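You operate a simulated robot arm through the tools that you are given. There is no shell and no other tool. Be economical: measure what you need, move in short steps, check, and stop when the job is done.

The job below is to be done with a simulated robot arm. You get a single attempt, and the scene is never put back.

TASK
Pour a glass of milk, stand it on the saucer and wipe up the drip.
Fine: milk up to about three quarters; jug and cloth laid back.

It is judged by the outcome, as a careful person would: the job done as asked, and still so three seconds after it is handed in. It fails if anything else is knocked over, pushed out of place, dropped, spilled or broken. Flat cloth is picked up by pressing the open fingertips on it (5 to 10 N) and closing them slowly along it; thin cloth reads only 2 to 8 mm in the jaws.

THE ROBOT
A 7-joint arm with a two-finger parallel gripper, fixed in place. Base frame: the origin is at the foot of the arm, x ahead of it, y to its left, z up; the work surface is at about z = 0. Readings come in mm, rad, newtons and seconds.
With the tool pointing down near the work surface it reaches from about 240 to 620 mm from the base axis. Its first joint turns from -1.152 to 1.152 rad. Payload 2.6 kg.
The tool frame sits at the grasp point between the pads (the TCP): z along the fingers, y along the line on which they close. The tips reach 30 mm beyond it. Largest opening 94 mm; finger width 28, thickness 10; the body of the gripper, 50 by 96 mm, starts 55 mm behind the TCP.
Orientation is that of the tool frame in the base frame, as a unit quaternion [w, x, y, z]. With the fingers straight down and closing along the base's y, the tool's x points along the base's -x, its y along +y and its z along -z.

THE INTERFACE
- The arm moves only by the tool apply_moves. Its argument "increments" is a list of rows, each an object of numbers (a shift or turn left out is 0, a gripper value left out holds the last): "tx", "ty", "tz": the shift along the base's x, y, z in mm; "rx", "ry", "rz": the turn, a rotation vector about the base's x, y, z in rad; "grip": the gripper command, from -1 (shut) to 1 (fully open), values between in proportion. In form: [{"tx": .., "ty": .., "tz": .., "rx": .., "ry": .., "rz": .., "grip": ..}, ...]. A call has 1 to 8 rows; each row shifts and turns the commanded pose from where the row before left it. A row lasts 0.2 s, in which the tool goes at most 50 mm and 0.15 rad; a call with a longer step from one row to the next is refused whole, and so is a gripper value outside its range. Where a pose cannot be reached the arm comes as near as it can. A force on the tool above 40 N (or 10 N above the force at the start of the call, whichever is more), or a blocked arm, ends the call early, and 0.2 s more pass. The fingers move at their own pace (about 72 mm/s each) and stop on an object; they squeeze with about 36 N. The grip force told is the motor's: it shows also when the fingers shut on nothing. Time passes only in rows, and 0.2 s behind the last, so rows that do not move let the fingers close. The reply holds the time, the measured pose of the TCP, the force on the tool along the base axes, the opening and the grip force, in the units named above and with some noise, and new pictures: "views" is both (left out), scene, wrist or none.
- Cameras (640 x 400 px; columns grow to the right, rows downward): "scene" is fixed at [40.9, 434, 566.9]; the picture's right is [-0.71, -0.70, 0.00], its down [-0.38, 0.38, -0.84] and it looks along [0.59, -0.60, -0.54] (base axes); focal length 340 px, centre (320, 200). "wrist" rides on the gripper at [-37, 0, -58] in the tool frame; the picture's right is [0.00, -1.00, 0.00], its down [0.97, 0.00, -0.24] and it looks along [0.24, 0.00, 0.97] (tool axes); focal length 218 px, centre (320, 200). There is no depth. A picture from a camera that has moved, and an enlarged one, comes with that camera's place and axes in the base frame and with its lens.
- close_up(camera, box): a new picture of the part [left, top, right, bottom] of that camera's present view, enlarged. The clock stands still meanwhile.
- close_job(): hands the job in; it is judged then, once.

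Work in short steps. Places have to be worked out from the pictures, the camera data and where the tool is seen: move nearer, look again, correct. Check each grasp and each placing, and mend what went wrong. You have 120 turns and 150 pictures in all, those below and enlarged ones among them. Open the gripper and draw the arm clear of the work before you hand the job in, unless the task says otherwise; then end with one line.

The tools are called after "Emit:" by a JSON object that holds its "api" and its "payload". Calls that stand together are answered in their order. apply_moves: Moves the arm, as the interface text tells. Its arguments: {"type":"object","properties":{"increments":{"type":"array"},"views":{"type":"string","enum":["both","scene","wrist","none"]}},"required":["increments"]} The other tools are called the same way: close_up (camera, box) takes an enlarged picture of a part of a camera's view; close_job () hands the job in.

At the start:

```text
time_s: 0.0
eef_pos: [351.8, -77.7, 379.2]
tcp_rot: [0.0, 0.0, 1.0, 0.0]
ft_force: [-0.3, 0.2, -0.1]
gripper_width: 93.9
gripper_force: 0.1
```

scene: 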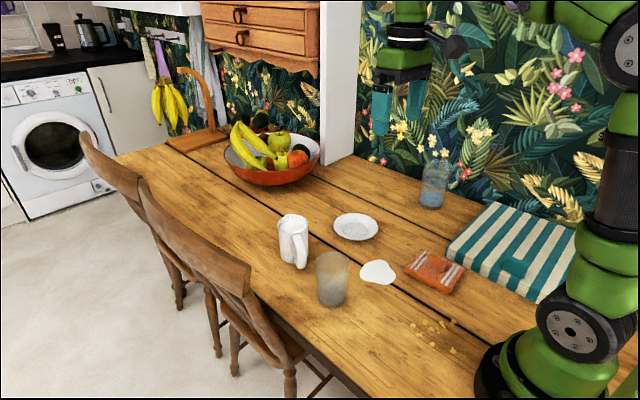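
wrist: 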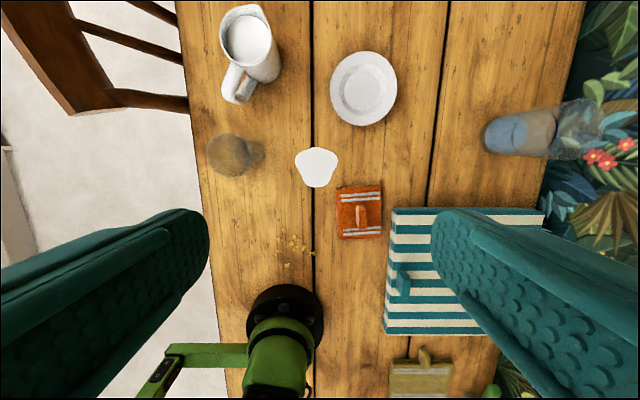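

I'll look closer at the objects before moving anything: jug, glass, saucer, drip and the cloth candidates.

Emit:
{"api": "close_up", "payload": {"camera": "scene", "box": [260, 190, 480, 330]}}

Emit:
{"api": "close_up", "payload": {"camera": "wrist", "box": [180, 0, 420, 150]}}

Emit:
{"api": "close_up", "payload": {"camera": "wrist", "box": [190, 120, 510, 320]}}

```text
2.86 times, centred on (370, 260) of scene
camera zoom: at [40.9, 434.0, 566.9], right [-0.71, -0.7, 0.0], down [-0.38, 0.38, -0.84], along [0.59, -0.6, -0.54], focal length 972 px, centre (177, 29)
```

zoom: 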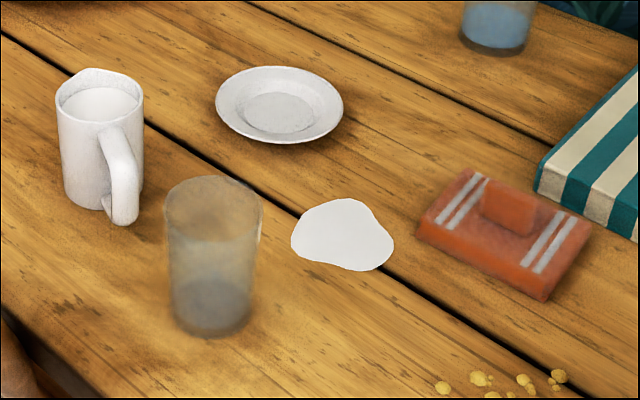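

```text
2.67 times, centred on (300, 75) of wrist
camera zoom: at [390.2, -77.4, 436.9], right [0.0, -1.0, 0.0], down [-0.97, 0.0, 0.24], along [-0.24, 0.0, -0.97], focal length 582 px, centre (373, 533)
```

zoom: 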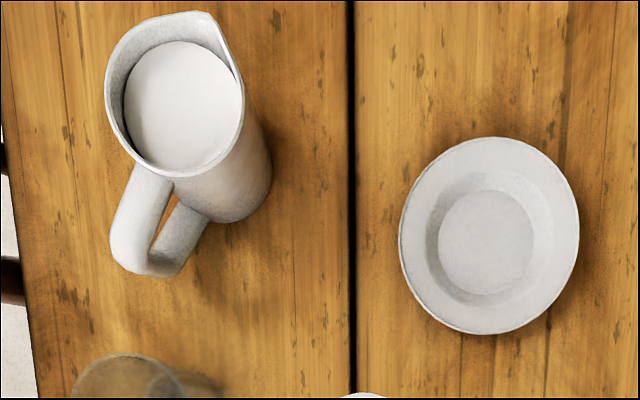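

```text
2.00 times, centred on (350, 220) of wrist
camera zoom: at [390.2, -77.4, 436.9], right [0.0, -1.0, 0.0], down [-0.97, 0.0, 0.24], along [-0.24, 0.0, -0.97], focal length 436 px, centre (260, 160)
```

zoom: 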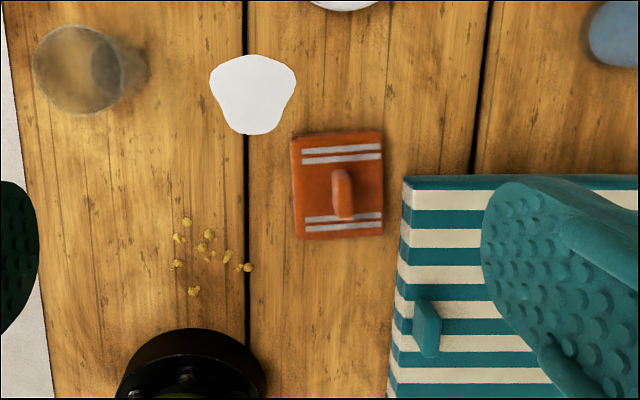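

Estimates: glass at (372, 61) with height about 110, jug at (525, 25) with its handle toward −x, saucer at (490, −158), drip at (350, −70) and orange cloth with a tab at (260, −156). I'll stand the empty glass on the saucer first and pour there, so I go above the glass now.

Emit:
{"api": "apply_moves", "payload": {"increments": [{"tx": 4, "ty": 27, "tz": -30, "grip": 1}, {"tx": 4, "ty": 28, "tz": -30}, {"tx": 4, "ty": 28, "tz": -30}, {"tx": 4, "ty": 28, "tz": -30}, {"tx": 4, "ty": 28, "tz": -30}, {"tz": -29}]}}

```text
time_s: 1.4
eef_pos: [372.6, 62.5, 200.2]
tcp_rot: [0.0, 0.001, 1.0, 0.0]
ft_force: [0.7, -0.2, -1.0]
gripper_width: 94.0
gripper_force: 0.0
camera wrist: at [410.5, 62.7, 257.5], right [0.0, -1.0, 0.0], down [-0.97, 0.0, 0.24], along [-0.24, 0.0, -0.97], focal length 218 px, centre (320, 200)
```

scene: 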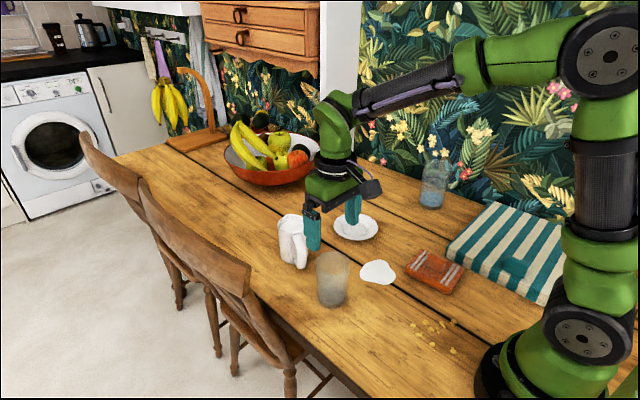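
wrist: 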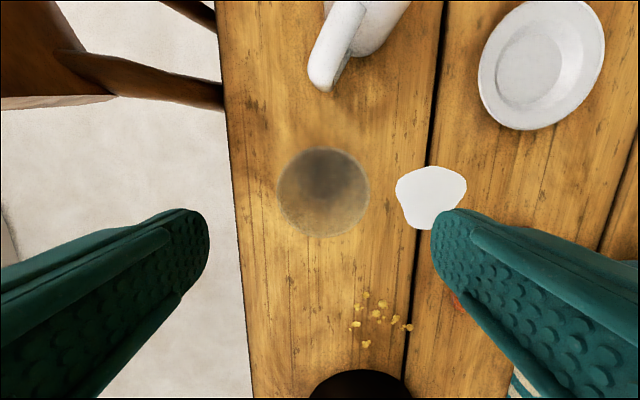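

The glass is centred about (376, 60) with a rim around 65 mm across, so it sits between the pads. I'll lower to z≈78.

Emit:
{"api": "apply_moves", "payload": {"increments": [{"tx": 3, "ty": -2, "tz": -35}, {"tz": -35}, {"tz": -30}, {"tz": -22}]}}

```text
time_s: 2.4
eef_pos: [377.0, 60.2, 78.6]
tcp_rot: [0.0, 0.001, 1.0, 0.001]
ft_force: [0.1, -0.2, 0.0]
gripper_width: 93.9
gripper_force: 0.1
camera wrist: at [413.5, 60.1, 135.8], right [0.0, -1.0, 0.0], down [-0.97, 0.0, 0.24], along [-0.24, 0.0, -0.97], focal length 218 px, centre (320, 200)
```

scene: 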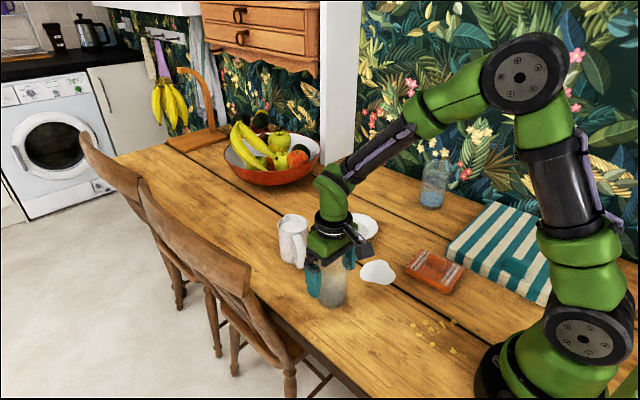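
wrist: 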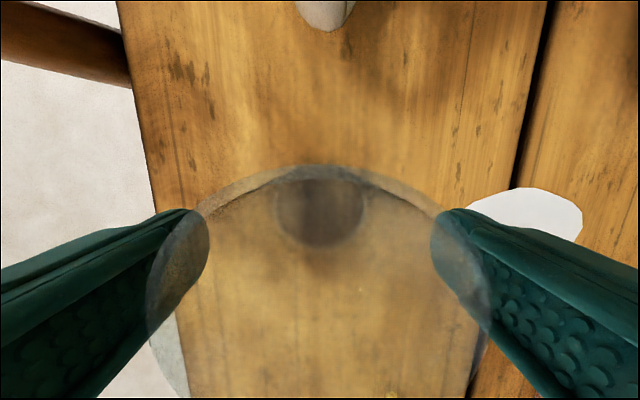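

The glass sits centred between the pads, so I close on it.

Emit:
{"api": "apply_moves", "payload": {"increments": [{"tx": -1, "grip": 0.4}, {"grip": 0.0}, {"grip": -0.3}, {"grip": -1}, {"grip": -1}], "views": "wrist"}}

```text
time_s: 3.6
eef_pos: [374.8, 60.0, 79.0]
tcp_rot: [-0.001, 0.0, 1.0, -0.001]
ft_force: [0.7, 0.8, 1.2]
gripper_width: 69.8
gripper_force: 36.0
camera wrist: at [412.2, 60.0, 135.9], right [0.0, -1.0, 0.0], down [-0.97, 0.0, 0.24], along [-0.24, 0.0, -0.97], focal length 218 px, centre (320, 200)
```

wrist: 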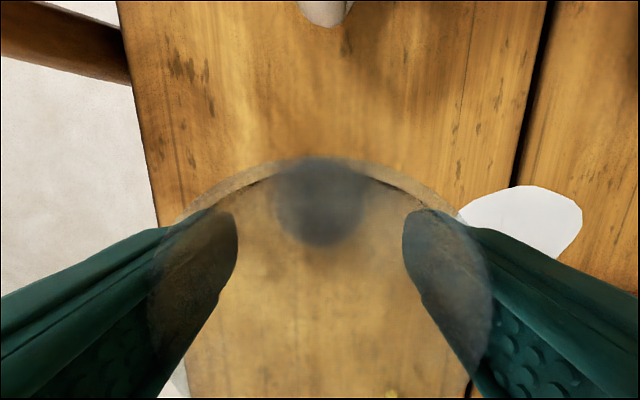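

Gripped at 69.8 mm. I lift it and carry it above the saucer, staying well clear of the jug.

Emit:
{"api": "apply_moves", "payload": {"increments": [{"tz": 30}, {"tz": 45}, {"tx": 10, "ty": -40, "tz": 20}, {"tx": 20, "ty": -42}, {"tx": 20, "ty": -42}, {"tx": 20, "ty": -42}, {"tx": 22, "ty": -42}, {"tx": 20, "ty": -10}]}}

```text
time_s: 5.4
eef_pos: [487.8, -157.8, 173.2]
tcp_rot: [0.0, 0.0, 1.0, 0.001]
ft_force: [0.2, 0.3, -1.9]
gripper_width: 69.1
gripper_force: 36.0
camera wrist: at [524.8, -158.4, 230.8], right [0.0, -1.0, 0.0], down [-0.97, 0.0, 0.24], along [-0.24, 0.0, -0.97], focal length 218 px, centre (320, 200)
```

scene: 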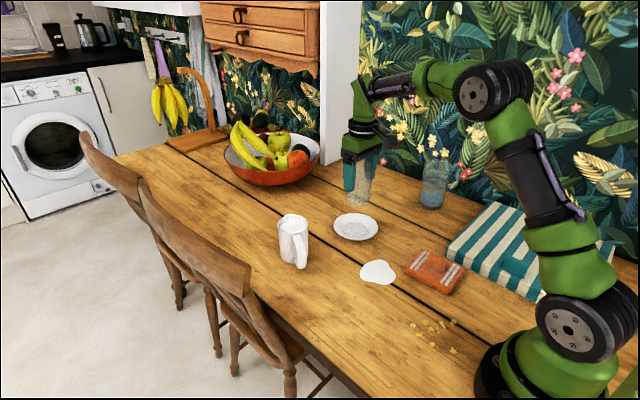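
wrist: 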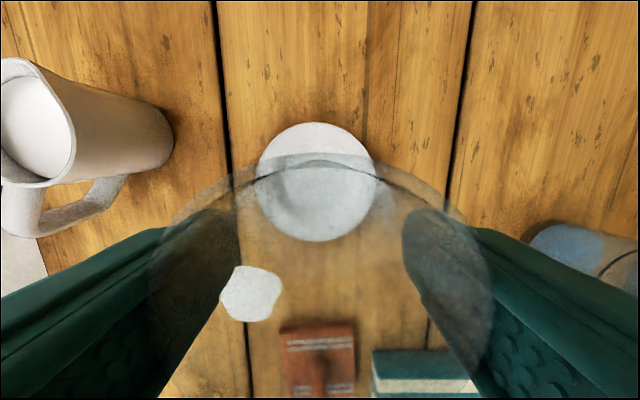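

The saucer centre reads about (489, −156) from both cameras. I lower partway to check the alignment.

Emit:
{"api": "apply_moves", "payload": {"increments": [{"tx": 1, "ty": 1, "tz": -30}, {"tz": -30}, {"tz": -10}], "views": "wrist"}}

Emit:
{"api": "close_up", "payload": {"camera": "scene", "box": [310, 150, 410, 250]}}

```text
time_s: 6.2
eef_pos: [487.7, -157.3, 102.8]
tcp_rot: [0.0, 0.001, 1.0, 0.0]
ft_force: [0.3, -0.1, -2.2]
gripper_width: 69.2
gripper_force: 35.6
camera wrist: at [525.8, -157.2, 160.2], right [0.0, -1.0, 0.0], down [-0.97, 0.0, 0.24], along [-0.24, 0.0, -0.97], focal length 218 px, centre (320, 200)
```

wrist: 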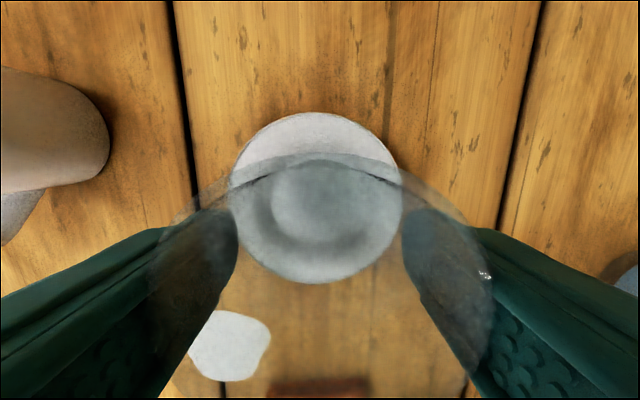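

```text
4.00 times, centred on (360, 200) of scene
camera zoom: at [40.9, 434.0, 566.9], right [-0.71, -0.7, 0.0], down [-0.38, 0.38, -0.84], along [0.59, -0.6, -0.54], focal length 1361 px, centre (160, 200)
```

zoom: 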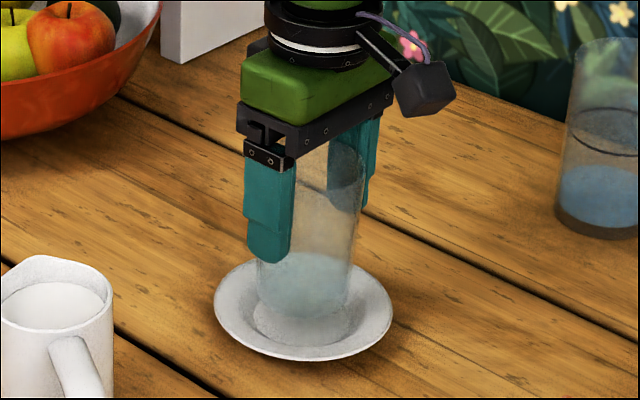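

Glass and saucer are within a couple of mm of each other. I trim slightly and lower in small steps, watching the force.

Emit:
{"api": "apply_moves", "payload": {"increments": [{"tx": 3, "ty": 1, "tz": -8}, {"tz": -4}, {"tz": -2}, {"tz": -2}], "views": "none"}}

```text
time_s: 7.2
eef_pos: [491.9, -156.3, 89.2]
tcp_rot: [0.002, 0.0, 1.0, -0.001]
ft_force: [-2.4, 2.6, 12.4]
gripper_width: 69.4
gripper_force: 36.0
```

Contact at z≈89, about 10 mm above the table. I check how the glass is seated before releasing.

Emit:
{"api": "close_up", "payload": {"camera": "scene", "box": [320, 185, 400, 245]}}

Emit:
{"api": "close_up", "payload": {"camera": "wrist", "box": [200, 100, 440, 300]}}

```text
6.67 times, centred on (360, 215) of scene
camera zoom: at [40.8, 434.0, 566.9], right [-0.71, -0.7, 0.0], down [-0.38, 0.38, -0.84], along [0.59, -0.6, -0.54], focal length 2268 px, centre (53, 100)
```

zoom: 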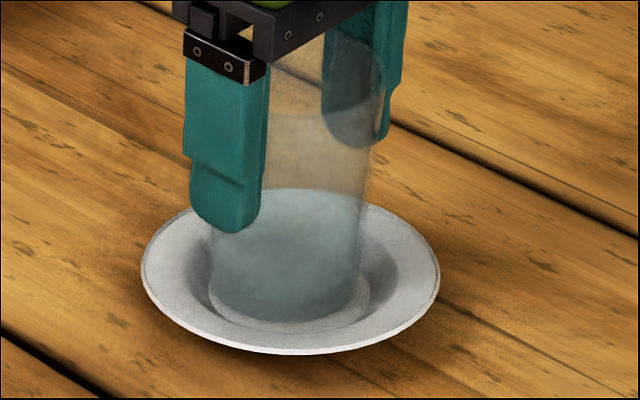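

```text
2.00 times, centred on (320, 200) of wrist
camera zoom: at [528.8, -156.3, 146.6], right [0.0, -1.0, 0.0], down [-0.97, 0.0, 0.24], along [-0.24, 0.0, -0.97], focal length 436 px, centre (320, 200)
```

zoom: 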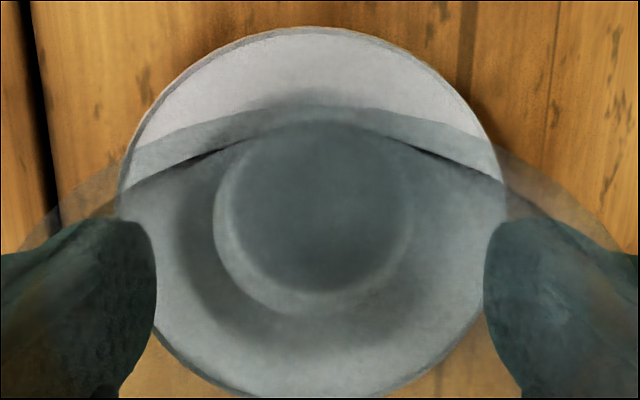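

The glass sits about 4 mm too far in +x and 2 mm too far in −y within the well. I lift slightly, shift it and set it down again.

Emit:
{"api": "apply_moves", "payload": {"increments": [{"tz": 6}, {"tx": -5, "ty": 2}, {"tz": -3}, {"tz": -2}, {"tz": -1}], "views": "none"}}

Emit:
{"api": "close_up", "payload": {"camera": "wrist", "box": [200, 100, 440, 300]}}

Emit:
{"api": "close_up", "payload": {"camera": "scene", "box": [320, 185, 400, 245]}}

```text
time_s: 8.4
eef_pos: [486.4, -153.9, 87.4]
tcp_rot: [0.0, 0.0, 1.0, 0.0]
ft_force: [-0.6, 0.1, -1.5]
gripper_width: 69.2
gripper_force: 35.3
```

```text
2.00 times, centred on (320, 200) of wrist
camera zoom: at [523.1, -154.2, 144.5], right [0.0, -1.0, 0.0], down [-0.97, 0.0, 0.24], along [-0.24, 0.0, -0.97], focal length 436 px, centre (320, 200)
```

zoom: 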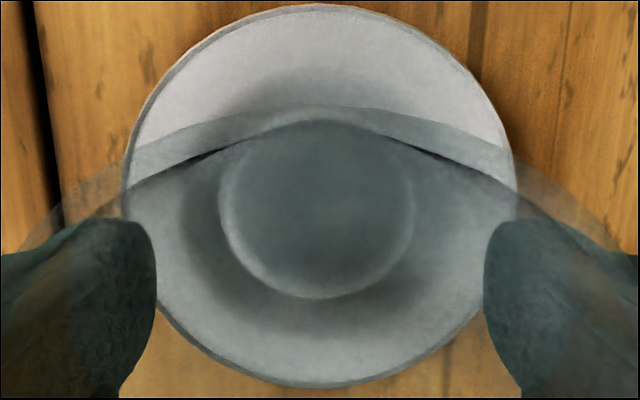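

```text
6.67 times, centred on (360, 215) of scene
camera zoom: at [40.9, 434.0, 566.9], right [-0.71, -0.7, 0.0], down [-0.38, 0.38, -0.84], along [0.59, -0.6, -0.54], focal length 2268 px, centre (53, 100)
```

zoom: 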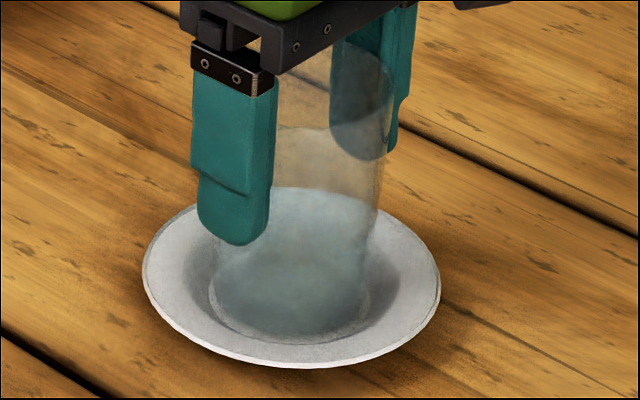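

The saucer is flat again and the glass is centred in the well with no contact force yet. I lower the last few mm.

Emit:
{"api": "apply_moves", "payload": {"increments": [{"tz": -1.5}, {"tz": -1.5}, {"tz": 0}], "views": "none"}}

```text
time_s: 9.2
eef_pos: [486.0, -154.1, 84.9]
tcp_rot: [0.0, 0.001, 1.0, 0.0]
ft_force: [-2.4, -0.4, 9.9]
gripper_width: 69.0
gripper_force: 36.0
```

Contact at z≈85 (well floor about 6 mm). I ease the push, open the fingers and check.

Emit:
{"api": "apply_moves", "payload": {"increments": [{"tz": 1}, {"grip": -0.2}, {"grip": 0.6}, {"grip": 1}, {"grip": 1}], "views": "wrist"}}

Emit:
{"api": "close_up", "payload": {"camera": "scene", "box": [320, 185, 400, 245]}}

```text
time_s: 10.4
eef_pos: [485.0, -154.6, 86.3]
tcp_rot: [0.0, 0.0, 1.0, 0.0]
ft_force: [-0.8, 0.4, -0.2]
gripper_width: 94.2
gripper_force: 0.1
camera wrist: at [523.1, -154.4, 142.7], right [0.0, -1.0, 0.0], down [-0.97, 0.0, 0.24], along [-0.24, 0.0, -0.97], focal length 218 px, centre (320, 200)
```

wrist: 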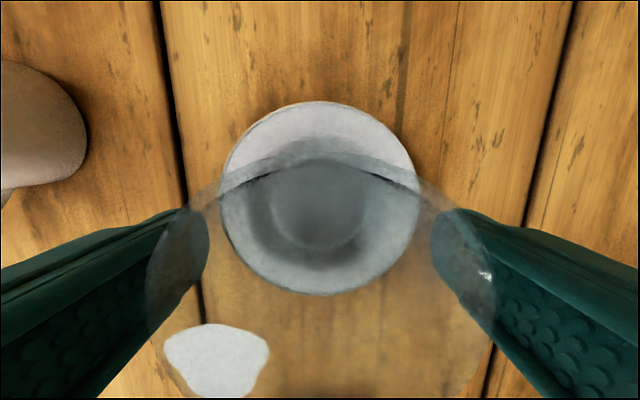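

```text
6.67 times, centred on (360, 215) of scene
camera zoom: at [40.9, 434.0, 566.9], right [-0.71, -0.7, 0.0], down [-0.38, 0.38, -0.84], along [0.59, -0.6, -0.54], focal length 2268 px, centre (53, 100)
```

zoom: 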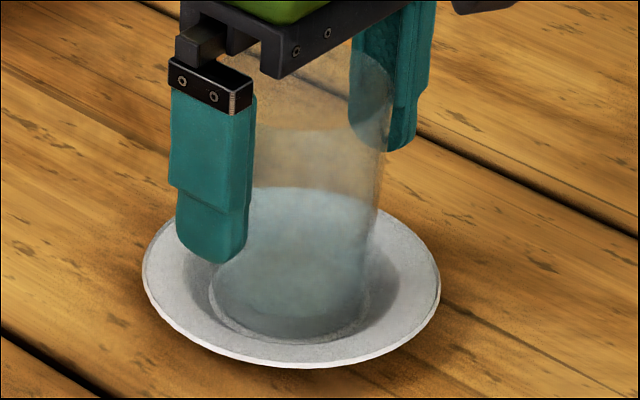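

The glass stands centred on the saucer. I go straight up, then over toward the jug for a good look at its handle.

Emit:
{"api": "apply_moves", "payload": {"increments": [{"tz": 40}, {"tz": 45}, {"tz": 45}, {"ty": 45, "tx": -5, "tz": 15}, {"ty": 48, "tx": -10}, {"ty": 48, "tx": -10}, {"ty": 45, "tx": -10}]}}

```text
time_s: 12.0
eef_pos: [449.5, 30.7, 231.4]
tcp_rot: [0.0, 0.0, 1.0, 0.0]
ft_force: [0.6, 0.5, 0.6]
gripper_width: 94.0
gripper_force: 0.0
camera wrist: at [487.5, 30.6, 287.9], right [0.0, -1.0, 0.0], down [-0.97, 0.0, 0.24], along [-0.24, 0.0, -0.97], focal length 218 px, centre (320, 200)
```

scene: 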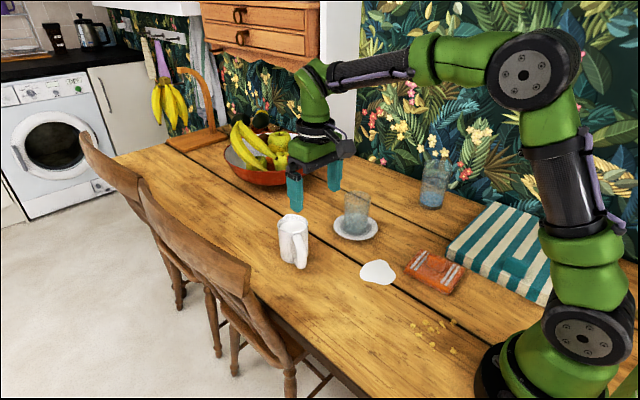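
wrist: 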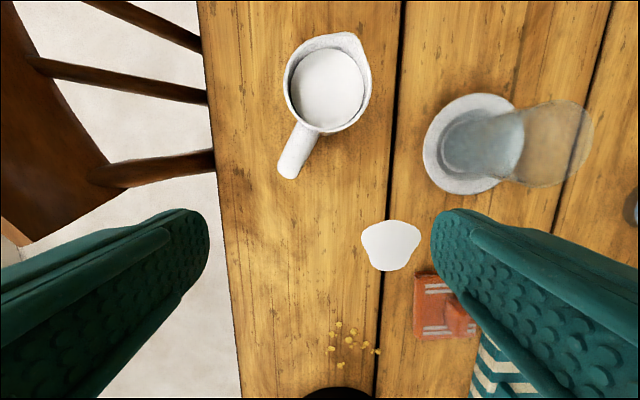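

Emit:
{"api": "close_up", "payload": {"camera": "wrist", "box": [250, 10, 410, 190]}}

Emit:
{"api": "close_up", "payload": {"camera": "scene", "box": [255, 200, 335, 280]}}

```text
2.22 times, centred on (330, 100) of wrist
camera zoom: at [487.5, 30.6, 287.9], right [0.0, -1.0, 0.0], down [-0.97, 0.0, 0.24], along [-0.24, 0.0, -0.97], focal length 485 px, centre (298, 422)
```

zoom: 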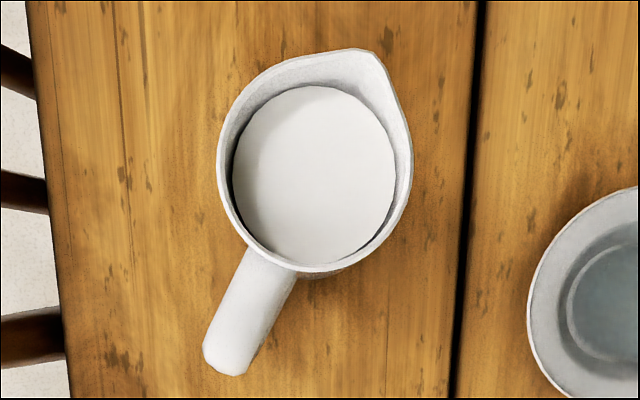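

```text
5.00 times, centred on (295, 240) of scene
camera zoom: at [40.9, 433.9, 566.9], right [-0.71, -0.7, 0.0], down [-0.38, 0.38, -0.84], along [0.59, -0.6, -0.54], focal length 1701 px, centre (445, 0)
```

zoom: 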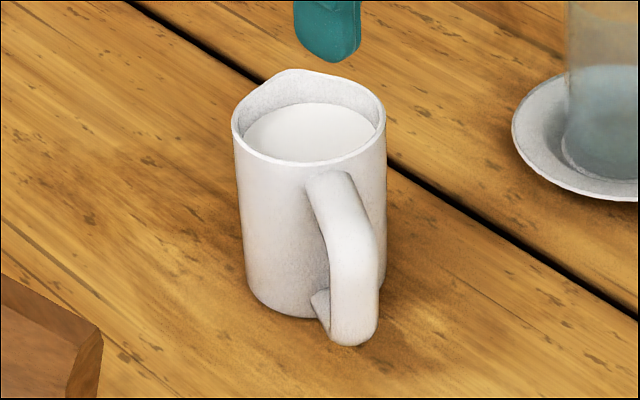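

The jug axis is about (532, 26), the rim is at z≈97, and the spout faces azimuth about −29°. The handle's vertical bar is at about (474, 56), z 10–75. I'll grip that bar with the tool pitched 40° below horizontal along the spout direction, so pouring rotates the tool toward vertical. I start reorienting behind the handle, up high.

Emit:
{"api": "apply_moves", "payload": {"increments": [{"tx": -10, "ty": 16, "rz": -0.1265}, {"tx": -10, "ty": 16, "rz": -0.1265}, {"tx": -10, "ty": 16, "rz": -0.1265}, {"tx": -10, "ty": 14, "rz": -0.1265}, {"rx": -0.0706, "ry": -0.1273}, {"rx": -0.0706, "ry": -0.1273}, {"rx": -0.0706, "ry": -0.1273}, {"rx": -0.0706, "ry": -0.1273}], "views": "none"}}

Emit:
{"api": "apply_moves", "payload": {"increments": [{"rx": -0.0706, "ry": -0.1273, "tz": -30}, {"rx": -0.0706, "ry": -0.1273, "tz": -40}, {"tz": -40}, {"tz": 0}]}}

```text
time_s: 13.8
eef_pos: [410.1, 93.1, 229.6]
tcp_rot: [0.278, 0.239, 0.928, -0.072]
ft_force: [-0.3, -0.6, 0.1]
gripper_width: 94.0
gripper_force: 0.1
```

```text
time_s: 14.8
eef_pos: [409.8, 93.0, 119.3]
tcp_rot: [0.409, 0.226, 0.878, -0.106]
ft_force: [0.0, 0.0, -0.8]
gripper_width: 94.3
gripper_force: 0.1
camera wrist: at [392.5, 103.5, 184.2], right [-0.48, -0.87, 0.0], down [-0.71, 0.39, -0.59], along [0.52, -0.29, -0.81], focal length 218 px, centre (320, 200)
```

scene: 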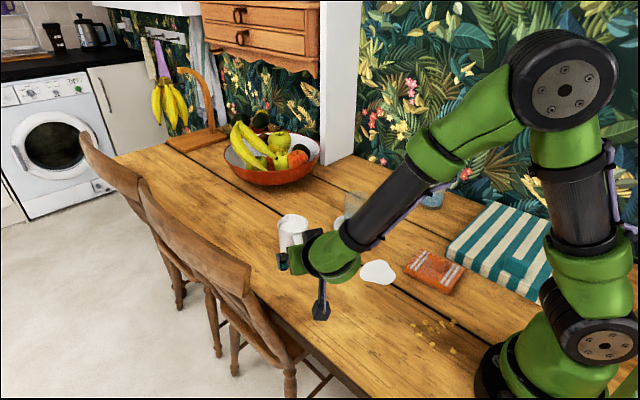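
wrist: 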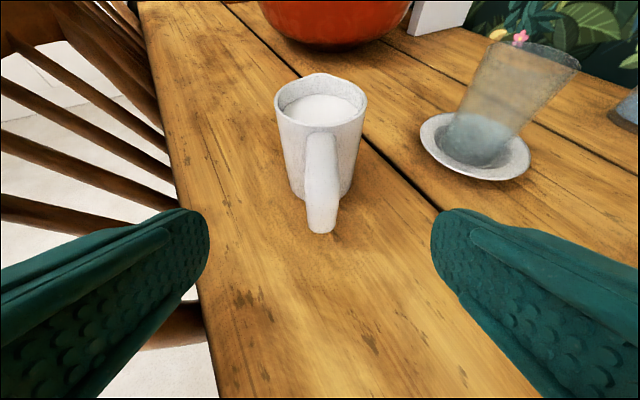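

The handle lies exactly on the tool's centre plane (column 320), outer face near (471, 59). I advance along the tool axis to straddle the bar at (473, 58, 45).

Emit:
{"api": "apply_moves", "payload": {"increments": [{"tz": -14}, {"tx": 15.8, "ty": -8.75, "tz": -15}, {"tx": 15.8, "ty": -8.75, "tz": -15}, {"tx": 15.8, "ty": -8.75, "tz": -15}], "views": "both"}}

```text
time_s: 15.8
eef_pos: [460.1, 66.0, 61.1]
tcp_rot: [0.409, 0.227, 0.877, -0.106]
ft_force: [0.1, -0.6, 0.2]
gripper_width: 93.9
gripper_force: 0.0
camera wrist: at [441.4, 76.9, 126.3], right [-0.49, -0.87, 0.0], down [-0.71, 0.39, -0.59], along [0.52, -0.29, -0.81], focal length 218 px, centre (320, 200)
```

scene: 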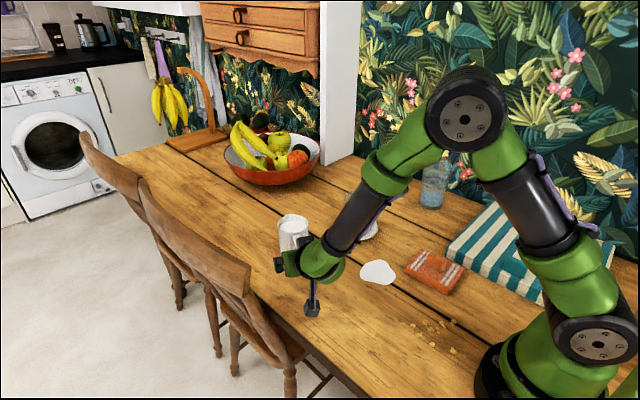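
wrist: 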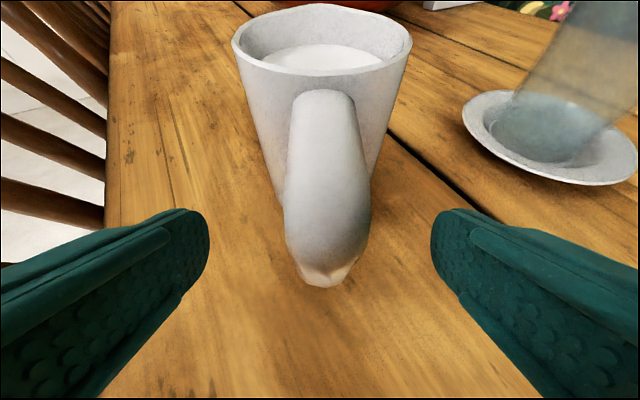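

It's well centred, with the bar between the pads. I advance the last bit and close.

Emit:
{"api": "apply_moves", "payload": {"increments": [{"tx": 16, "ty": -8.9, "tz": -14}, {"grip": 0.5}, {"grip": 0.0}, {"grip": -0.5}, {"grip": -1}, {"grip": -1}]}}

```text
time_s: 17.2
eef_pos: [474.6, 58.7, 47.7]
tcp_rot: [0.409, 0.227, 0.877, -0.107]
ft_force: [0.9, -1.1, -0.5]
gripper_width: 20.7
gripper_force: 35.7
camera wrist: at [456.8, 68.2, 112.7], right [-0.49, -0.87, 0.0], down [-0.71, 0.39, -0.59], along [0.52, -0.29, -0.81], focal length 218 px, centre (320, 200)
```

scene: 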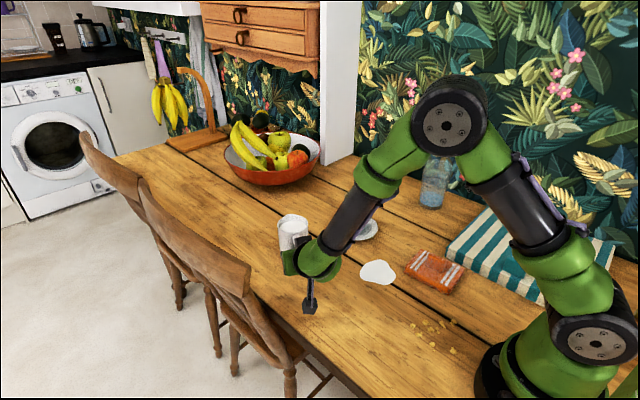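
wrist: 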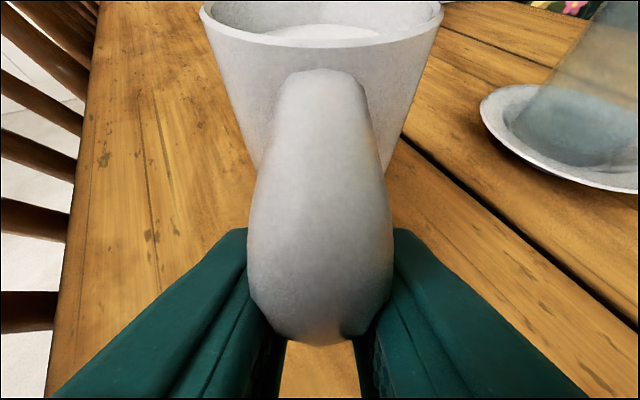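

Handle gripped at 20.7 mm. I'll remember the grasp pose (474.6, 58.7, 47.7) for the return, and test-lift gently.

Emit:
{"api": "apply_moves", "payload": {"increments": [{"tz": 5}, {"tz": 10}, {"tz": 15}, {"tz": 0}]}}

```text
time_s: 18.2
eef_pos: [475.2, 57.8, 77.1]
tcp_rot: [0.409, 0.227, 0.878, -0.106]
ft_force: [-0.3, -0.2, -4.9]
gripper_width: 21.0
gripper_force: 36.1
camera wrist: at [456.8, 68.3, 142.6], right [-0.49, -0.87, 0.0], down [-0.71, 0.39, -0.59], along [0.51, -0.29, -0.81], focal length 218 px, centre (320, 200)
```

scene: 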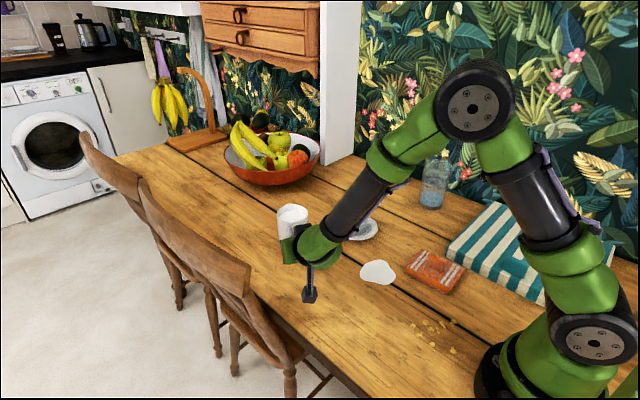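
wrist: 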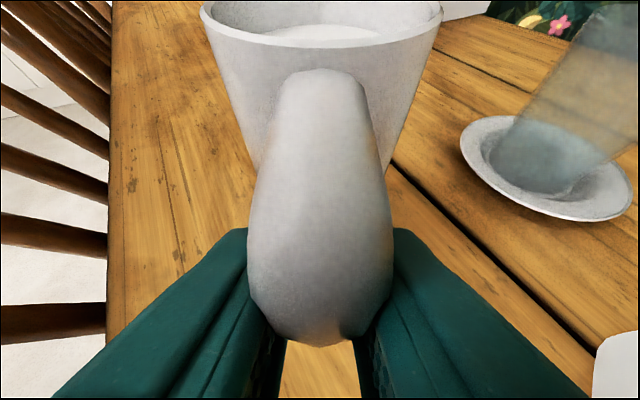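

Held firmly, with about 5 N of weight and no slip. I carry it slowly and level to a staging point with the spout short of the glass: TCP (330, −69, 150).

Emit:
{"api": "apply_moves", "payload": {"increments": [{"tz": 10}, {"tz": 16, "tx": -5, "ty": -5}, {"tz": 16, "tx": -10, "ty": -9}, {"tz": 16, "tx": -15, "ty": -13}, {"tz": 10, "tx": -17, "ty": -15}, {"tz": 5, "tx": -18, "ty": -15}, {"tx": -18, "ty": -15}, {"tx": -18, "ty": -15}], "views": "none"}}

Emit:
{"api": "apply_moves", "payload": {"increments": [{"tx": -18, "ty": -15}, {"tx": -14, "ty": -13}, {"tx": -9, "ty": -8}, {"tx": -4, "ty": -4}, {"tx": 0, "ty": 0}]}}

```text
time_s: 20.0
eef_pos: [373.6, -28.8, 149.9]
tcp_rot: [0.409, 0.227, 0.877, -0.107]
ft_force: [-0.9, -0.5, -4.3]
gripper_width: 21.1
gripper_force: 35.6
```

```text
time_s: 21.2
eef_pos: [353.1, -67.5, 158.2]
tcp_rot: [0.409, 0.227, 0.878, -0.106]
ft_force: [-0.6, 0.4, -4.2]
gripper_width: 20.8
gripper_force: 36.0
out of reach, approached as far as the arm can: row 2, 3, 4
camera wrist: at [335.7, -57.2, 223.4], right [-0.49, -0.87, 0.0], down [-0.71, 0.39, -0.59], along [0.51, -0.29, -0.81], focal length 218 px, centre (320, 200)
```

scene: 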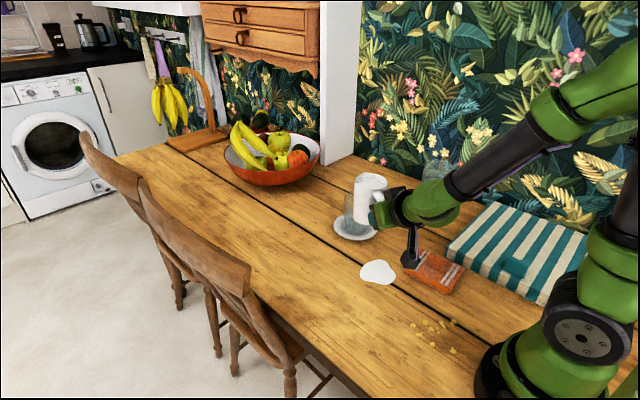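
wrist: 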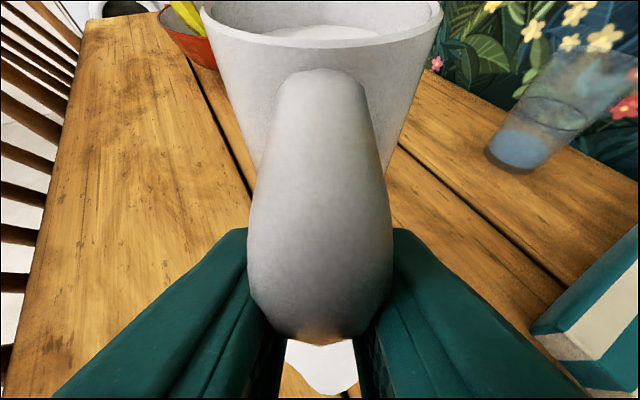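

The arm hit its inner reach with the tool this flat. Tilting forward, which also starts the pour motion, relieves that. I tilt 15° here (still no flow) and read where it settles.

Emit:
{"api": "apply_moves", "payload": {"increments": [{"rx": 0.032, "ry": 0.057, "ty": -2}, {"rx": 0.032, "ry": 0.057, "ty": -2}, {"rx": 0.032, "ry": 0.057, "ty": -2}, {"rx": 0.031, "ry": 0.057, "ty": -2}, {"tz": 0}]}}

```text
time_s: 22.4
eef_pos: [354.7, -75.7, 157.2]
tcp_rot: [0.291, 0.239, 0.923, -0.075]
ft_force: [0.3, -0.7, -5.1]
gripper_width: 21.0
gripper_force: 35.9
camera wrist: at [351.2, -73.8, 226.4], right [-0.49, -0.87, 0.0], down [-0.82, 0.45, -0.36], along [0.32, -0.18, -0.93], focal length 218 px, centre (320, 200)
```

scene: 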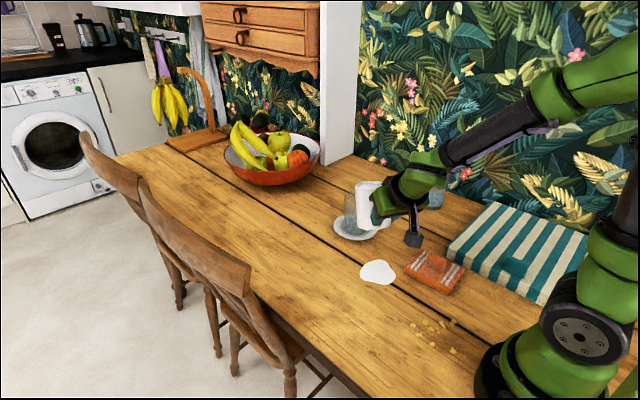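
wrist: 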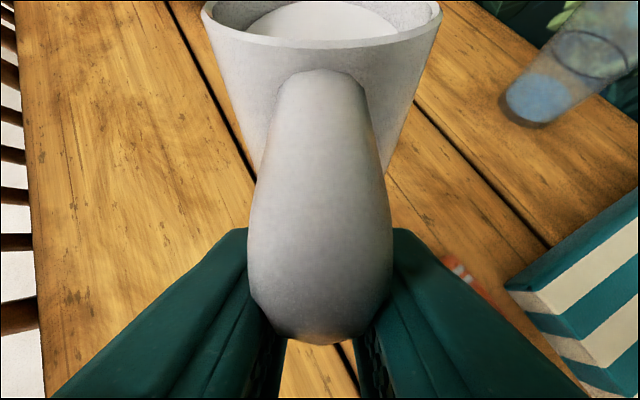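

Tilt is exactly 15°. I compute the lip at about (455, −131, 181), some 37 mm short of the glass centre. I'll check that in a close-up.

Emit:
{"api": "close_up", "payload": {"camera": "scene", "box": [320, 160, 440, 250]}}

```text
4.44 times, centred on (380, 205) of scene
camera zoom: at [40.9, 434.0, 566.9], right [-0.71, -0.7, 0.0], down [-0.38, 0.38, -0.84], along [0.59, -0.6, -0.54], focal length 1512 px, centre (53, 178)
```

zoom: 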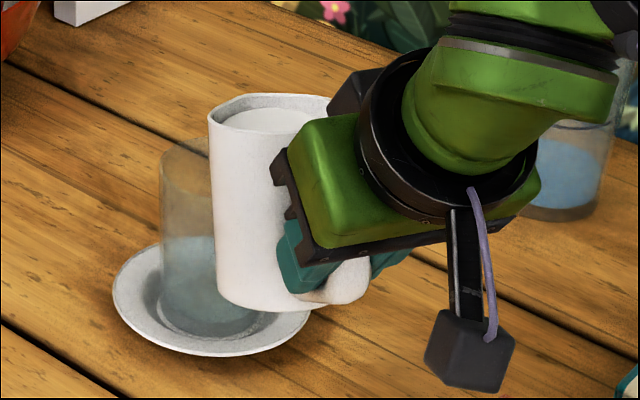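

Geometry matches my model. I now tilt to 25° with the lip coming inside the near rim, then look.

Emit:
{"api": "apply_moves", "payload": {"increments": [{"tx": 4, "ty": -4.5, "tz": 3, "rx": 0.0282, "ry": 0.0508}, {"tx": 4, "ty": -4.5, "tz": 3, "rx": 0.0282, "ry": 0.0508}, {"tx": 3.3, "ty": -4, "tz": 3, "rx": 0.0282, "ry": 0.0508}, {"tz": 0}], "views": "wrist"}}

Emit:
{"api": "close_up", "payload": {"camera": "scene", "box": [320, 160, 440, 250]}}

```text
time_s: 23.4
eef_pos: [364.5, -88.3, 166.6]
tcp_rot: [0.209, 0.245, 0.945, -0.054]
ft_force: [-0.2, -0.2, -4.5]
gripper_width: 20.9
gripper_force: 36.2
camera wrist: at [373.1, -92.2, 235.1], right [-0.49, -0.87, 0.0], down [-0.86, 0.48, -0.19], along [0.17, -0.09, -0.98], focal length 218 px, centre (320, 200)
```

wrist: 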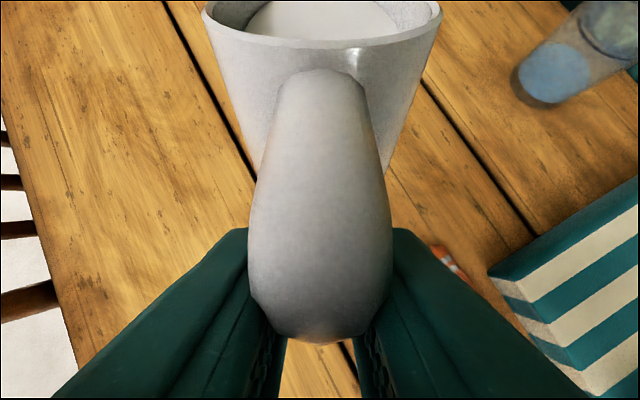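

```text
4.44 times, centred on (380, 205) of scene
camera zoom: at [40.9, 434.0, 566.9], right [-0.71, -0.7, 0.0], down [-0.38, 0.38, -0.84], along [0.59, -0.6, -0.54], focal length 1512 px, centre (53, 178)
```

zoom: 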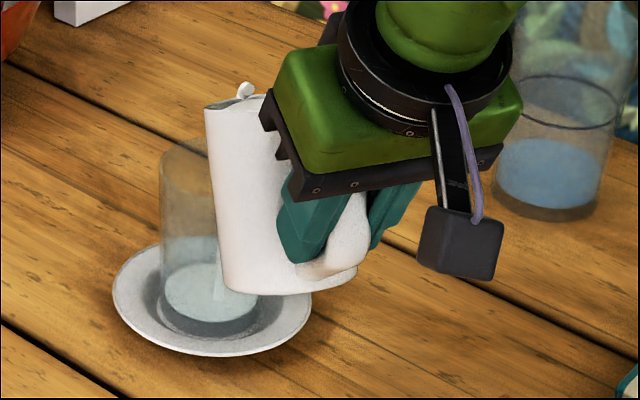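

Milk is already flowing, and the stream lands inside the glass near its centre. I continue to 35°, keeping the lip fixed.

Emit:
{"api": "apply_moves", "payload": {"increments": [{"tx": 0.7, "ty": -0.4, "tz": 6.7, "rx": 0.0282, "ry": 0.0508}, {"tx": 0.7, "ty": -0.4, "tz": 6.7, "rx": 0.0282, "ry": 0.0508}, {"tx": 1, "ty": -0.4, "tz": 6.7, "rx": 0.0282, "ry": 0.0508}, {"tz": 0}], "views": "none"}}

Emit:
{"api": "close_up", "payload": {"camera": "scene", "box": [320, 160, 440, 250]}}

```text
time_s: 24.4
eef_pos: [366.2, -88.3, 187.7]
tcp_rot: [0.127, 0.249, 0.959, -0.033]
ft_force: [1.0, -0.1, -4.0]
gripper_width: 21.2
gripper_force: 36.0
```

```text
4.44 times, centred on (380, 205) of scene
camera zoom: at [40.9, 434.0, 566.9], right [-0.71, -0.7, 0.0], down [-0.38, 0.38, -0.84], along [0.59, -0.6, -0.54], focal length 1512 px, centre (53, 178)
```

zoom: 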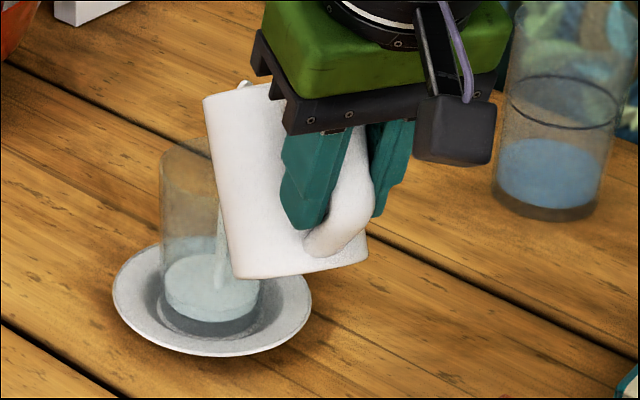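

The level is rising cleanly. I continue to 45°.

Emit:
{"api": "apply_moves", "payload": {"increments": [{"tx": 1.3, "ty": -0.7, "tz": 6.5, "rx": 0.0282, "ry": 0.0508}, {"tx": 1.4, "ty": -0.8, "tz": 6.5, "rx": 0.0282, "ry": 0.0508}, {"tx": 1.6, "ty": -0.9, "tz": 6.5, "rx": 0.0282, "ry": 0.0508}, {"tz": 0}, {"tz": 0}], "views": "none"}}

Emit:
{"api": "close_up", "payload": {"camera": "scene", "box": [320, 160, 440, 250]}}

```text
time_s: 25.6
eef_pos: [371.7, -91.9, 206.8]
tcp_rot: [0.043, 0.25, 0.967, -0.011]
ft_force: [0.2, -0.6, -3.7]
gripper_width: 20.7
gripper_force: 35.8
```

```text
4.44 times, centred on (380, 205) of scene
camera zoom: at [40.9, 434.0, 566.9], right [-0.71, -0.7, 0.0], down [-0.38, 0.38, -0.84], along [0.59, -0.6, -0.54], focal length 1512 px, centre (53, 178)
```

zoom: 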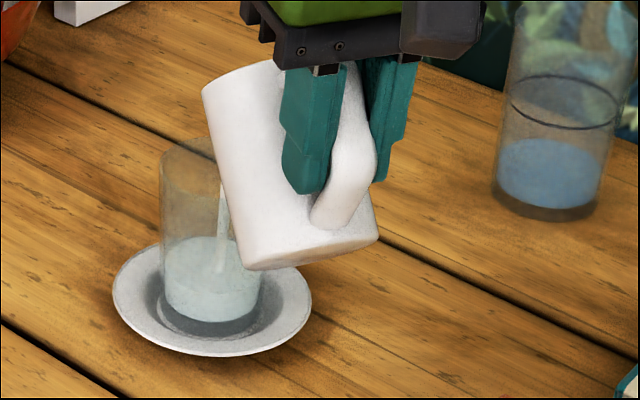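

Level is at about 40% of the way. My target is a surface centre near row 195 in this zoom (z≈88). I continue to 55°.

Emit:
{"api": "apply_moves", "payload": {"increments": [{"tx": 2.1, "ty": -1.2, "tz": 6.4, "rx": 0.0282, "ry": 0.0508}, {"tx": 2.4, "ty": -1.3, "tz": 6.3, "rx": 0.0282, "ry": 0.0508}, {"tx": 2.6, "ty": -1.4, "tz": 6.1, "rx": 0.0282, "ry": 0.0508}, {"tz": 0}, {"tz": 0}], "views": "none"}}

Emit:
{"api": "close_up", "payload": {"camera": "scene", "box": [320, 160, 440, 250]}}

```text
time_s: 26.8
eef_pos: [379.0, -96.4, 226.2]
tcp_rot: [-0.041, 0.251, 0.967, 0.011]
ft_force: [0.3, 0.4, -4.0]
gripper_width: 21.0
gripper_force: 36.3
```

```text
4.44 times, centred on (380, 205) of scene
camera zoom: at [40.9, 434.0, 566.9], right [-0.71, -0.7, 0.0], down [-0.38, 0.38, -0.84], along [0.59, -0.6, -0.54], focal length 1512 px, centre (53, 178)
```

zoom: 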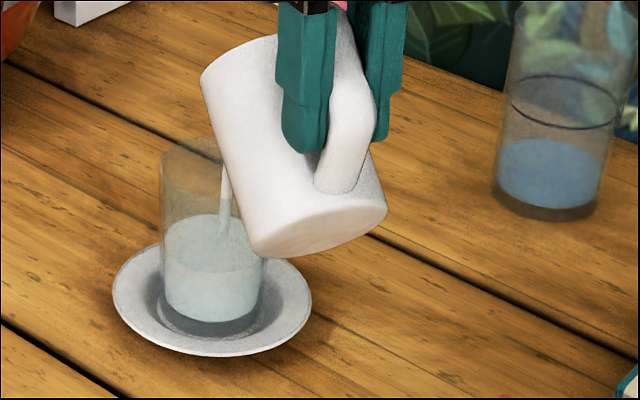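

Level is at about half. I continue to 63°.

Emit:
{"api": "apply_moves", "payload": {"increments": [{"tx": 2.4, "ty": -1.3, "tz": 4.8, "rx": 0.0226, "ry": 0.0407}, {"tx": 2.5, "ty": -1.4, "tz": 4.6, "rx": 0.0226, "ry": 0.0407}, {"tx": 2.7, "ty": -1.5, "tz": 4.5, "rx": 0.0226, "ry": 0.0407}, {"tz": 0}, {"tz": 0}], "views": "none"}}

Emit:
{"api": "close_up", "payload": {"camera": "scene", "box": [320, 160, 440, 250]}}

```text
time_s: 28.0
eef_pos: [386.2, -101.0, 242.0]
tcp_rot: [-0.108, 0.249, 0.962, 0.028]
ft_force: [-0.6, -0.1, -1.6]
gripper_width: 20.9
gripper_force: 35.6
```

```text
4.44 times, centred on (380, 205) of scene
camera zoom: at [40.9, 434.0, 566.9], right [-0.71, -0.7, 0.0], down [-0.38, 0.38, -0.84], along [0.59, -0.6, -0.54], focal length 1512 px, centre (53, 178)
```

zoom: 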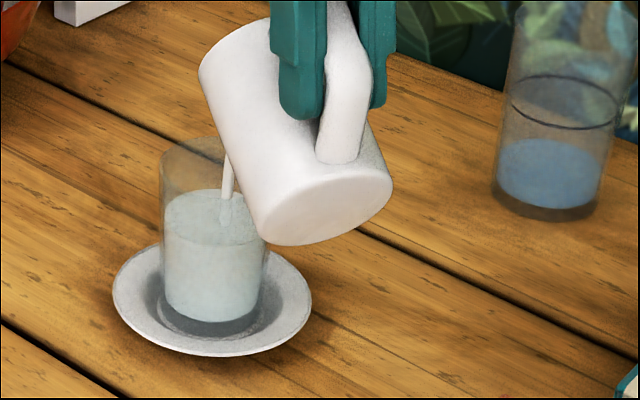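

Level is at about 63% and the stream is still running. I hold here and let it settle.

Emit:
{"api": "apply_moves", "payload": {"increments": [{"tz": 0}, {"tz": 0}, {"tz": 0}], "views": "none"}}

Emit:
{"api": "close_up", "payload": {"camera": "scene", "box": [320, 160, 440, 250]}}

```text
time_s: 28.8
eef_pos: [386.2, -99.2, 239.7]
tcp_rot: [-0.108, 0.249, 0.962, 0.028]
ft_force: [0.6, 0.1, -2.6]
gripper_width: 21.2
gripper_force: 35.7
```

```text
4.44 times, centred on (380, 205) of scene
camera zoom: at [40.9, 434.0, 566.9], right [-0.71, -0.7, 0.0], down [-0.38, 0.38, -0.84], along [0.59, -0.6, -0.54], focal length 1512 px, centre (53, 178)
```

zoom: 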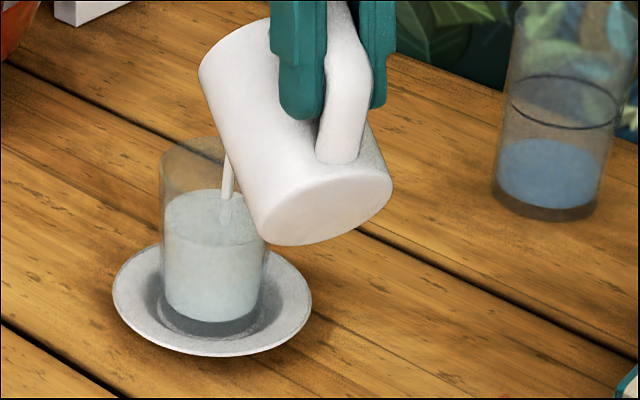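

The level is steady, so the volume depends on tilt, with about 2 mm of level per degree. I need about 10 mm more, so I add 5°.

Emit:
{"api": "apply_moves", "payload": {"increments": [{"tx": 1.8, "ty": -1, "tz": 2.7, "rx": 0.0141, "ry": 0.0254}, {"tx": 1.9, "ty": -1, "tz": 2.7, "rx": 0.0141, "ry": 0.0254}, {"tx": 1.9, "ty": -1.1, "tz": 2.6, "rx": 0.0141, "ry": 0.0254}, {"tz": 0}, {"tz": 0}], "views": "none"}}

Emit:
{"api": "close_up", "payload": {"camera": "scene", "box": [320, 160, 440, 250]}}

```text
time_s: 30.0
eef_pos: [393.3, -102.9, 248.7]
tcp_rot: [-0.15, 0.247, 0.957, 0.039]
ft_force: [0.5, -0.5, -3.2]
gripper_width: 21.0
gripper_force: 35.9
```

```text
4.44 times, centred on (380, 205) of scene
camera zoom: at [40.9, 434.0, 566.9], right [-0.71, -0.7, 0.0], down [-0.38, 0.38, -0.84], along [0.59, -0.6, -0.54], focal length 1512 px, centre (53, 178)
```

zoom: 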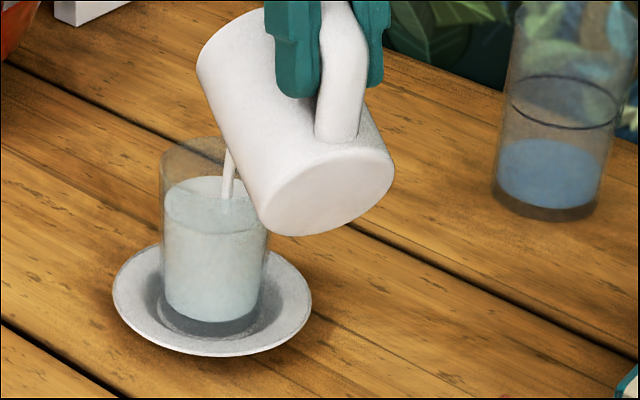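

Level is about 71% (176 against rim 138 and floor about 268). I add roughly 2° more.

Emit:
{"api": "apply_moves", "payload": {"increments": [{"tx": 1.2, "ty": -0.7, "tz": 1.6, "rx": 0.0085, "ry": 0.0153}, {"tx": 1.2, "ty": -0.7, "tz": 1.5, "rx": 0.0085, "ry": 0.0153}, {"tz": 0}, {"tz": 0}], "views": "none"}}

Emit:
{"api": "close_up", "payload": {"camera": "scene", "box": [340, 180, 400, 240]}}

```text
time_s: 31.0
eef_pos: [393.5, -102.9, 250.6]
tcp_rot: [-0.167, 0.246, 0.954, 0.043]
ft_force: [-0.6, -0.6, -2.8]
gripper_width: 21.0
gripper_force: 35.7
```

```text
6.67 times, centred on (370, 210) of scene
camera zoom: at [40.9, 434.0, 566.9], right [-0.71, -0.7, 0.0], down [-0.38, 0.38, -0.84], along [0.59, -0.6, -0.54], focal length 2268 px, centre (-13, 133)
```

zoom: 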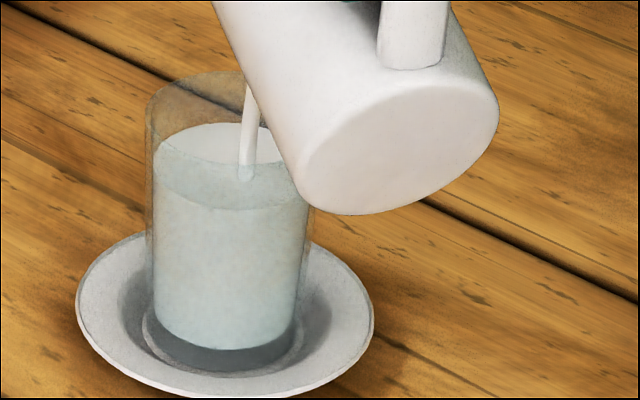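

Level is about 73%, effectively three quarters. I tilt back now with the lip held over the glass.

Emit:
{"api": "apply_moves", "payload": {"increments": [{"tx": -5.8, "ty": 3.2, "tz": -7.8, "rx": -0.0423, "ry": -0.0763}, {"tx": -5.3, "ty": 3.0, "tz": -8.3, "rx": -0.0423, "ry": -0.0763}, {"tx": -4.6, "ty": 2.5, "tz": -8.8, "rx": -0.0423, "ry": -0.0763}, {"tx": -3.8, "ty": 2.1, "tz": -9.2, "rx": -0.0423, "ry": -0.0763}, {"tx": -3.2, "ty": 1.7, "tz": -9.6, "rx": -0.0423, "ry": -0.0763}, {"tx": -2.4, "ty": 1.4, "tz": -9.9, "rx": -0.0423, "ry": -0.0763}], "views": "none"}}

Emit:
{"api": "close_up", "payload": {"camera": "scene", "box": [320, 160, 440, 250]}}

```text
time_s: 32.4
eef_pos: [369.3, -90.5, 198.0]
tcp_rot: [0.086, 0.25, 0.964, -0.021]
ft_force: [-0.1, 0.1, -3.6]
gripper_width: 20.9
gripper_force: 35.8
```

```text
4.44 times, centred on (380, 205) of scene
camera zoom: at [40.9, 434.0, 566.9], right [-0.71, -0.7, 0.0], down [-0.38, 0.38, -0.84], along [0.59, -0.6, -0.54], focal length 1512 px, centre (53, 178)
```

zoom: 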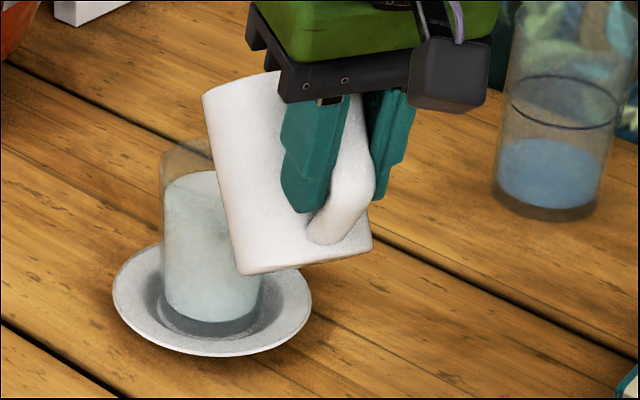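

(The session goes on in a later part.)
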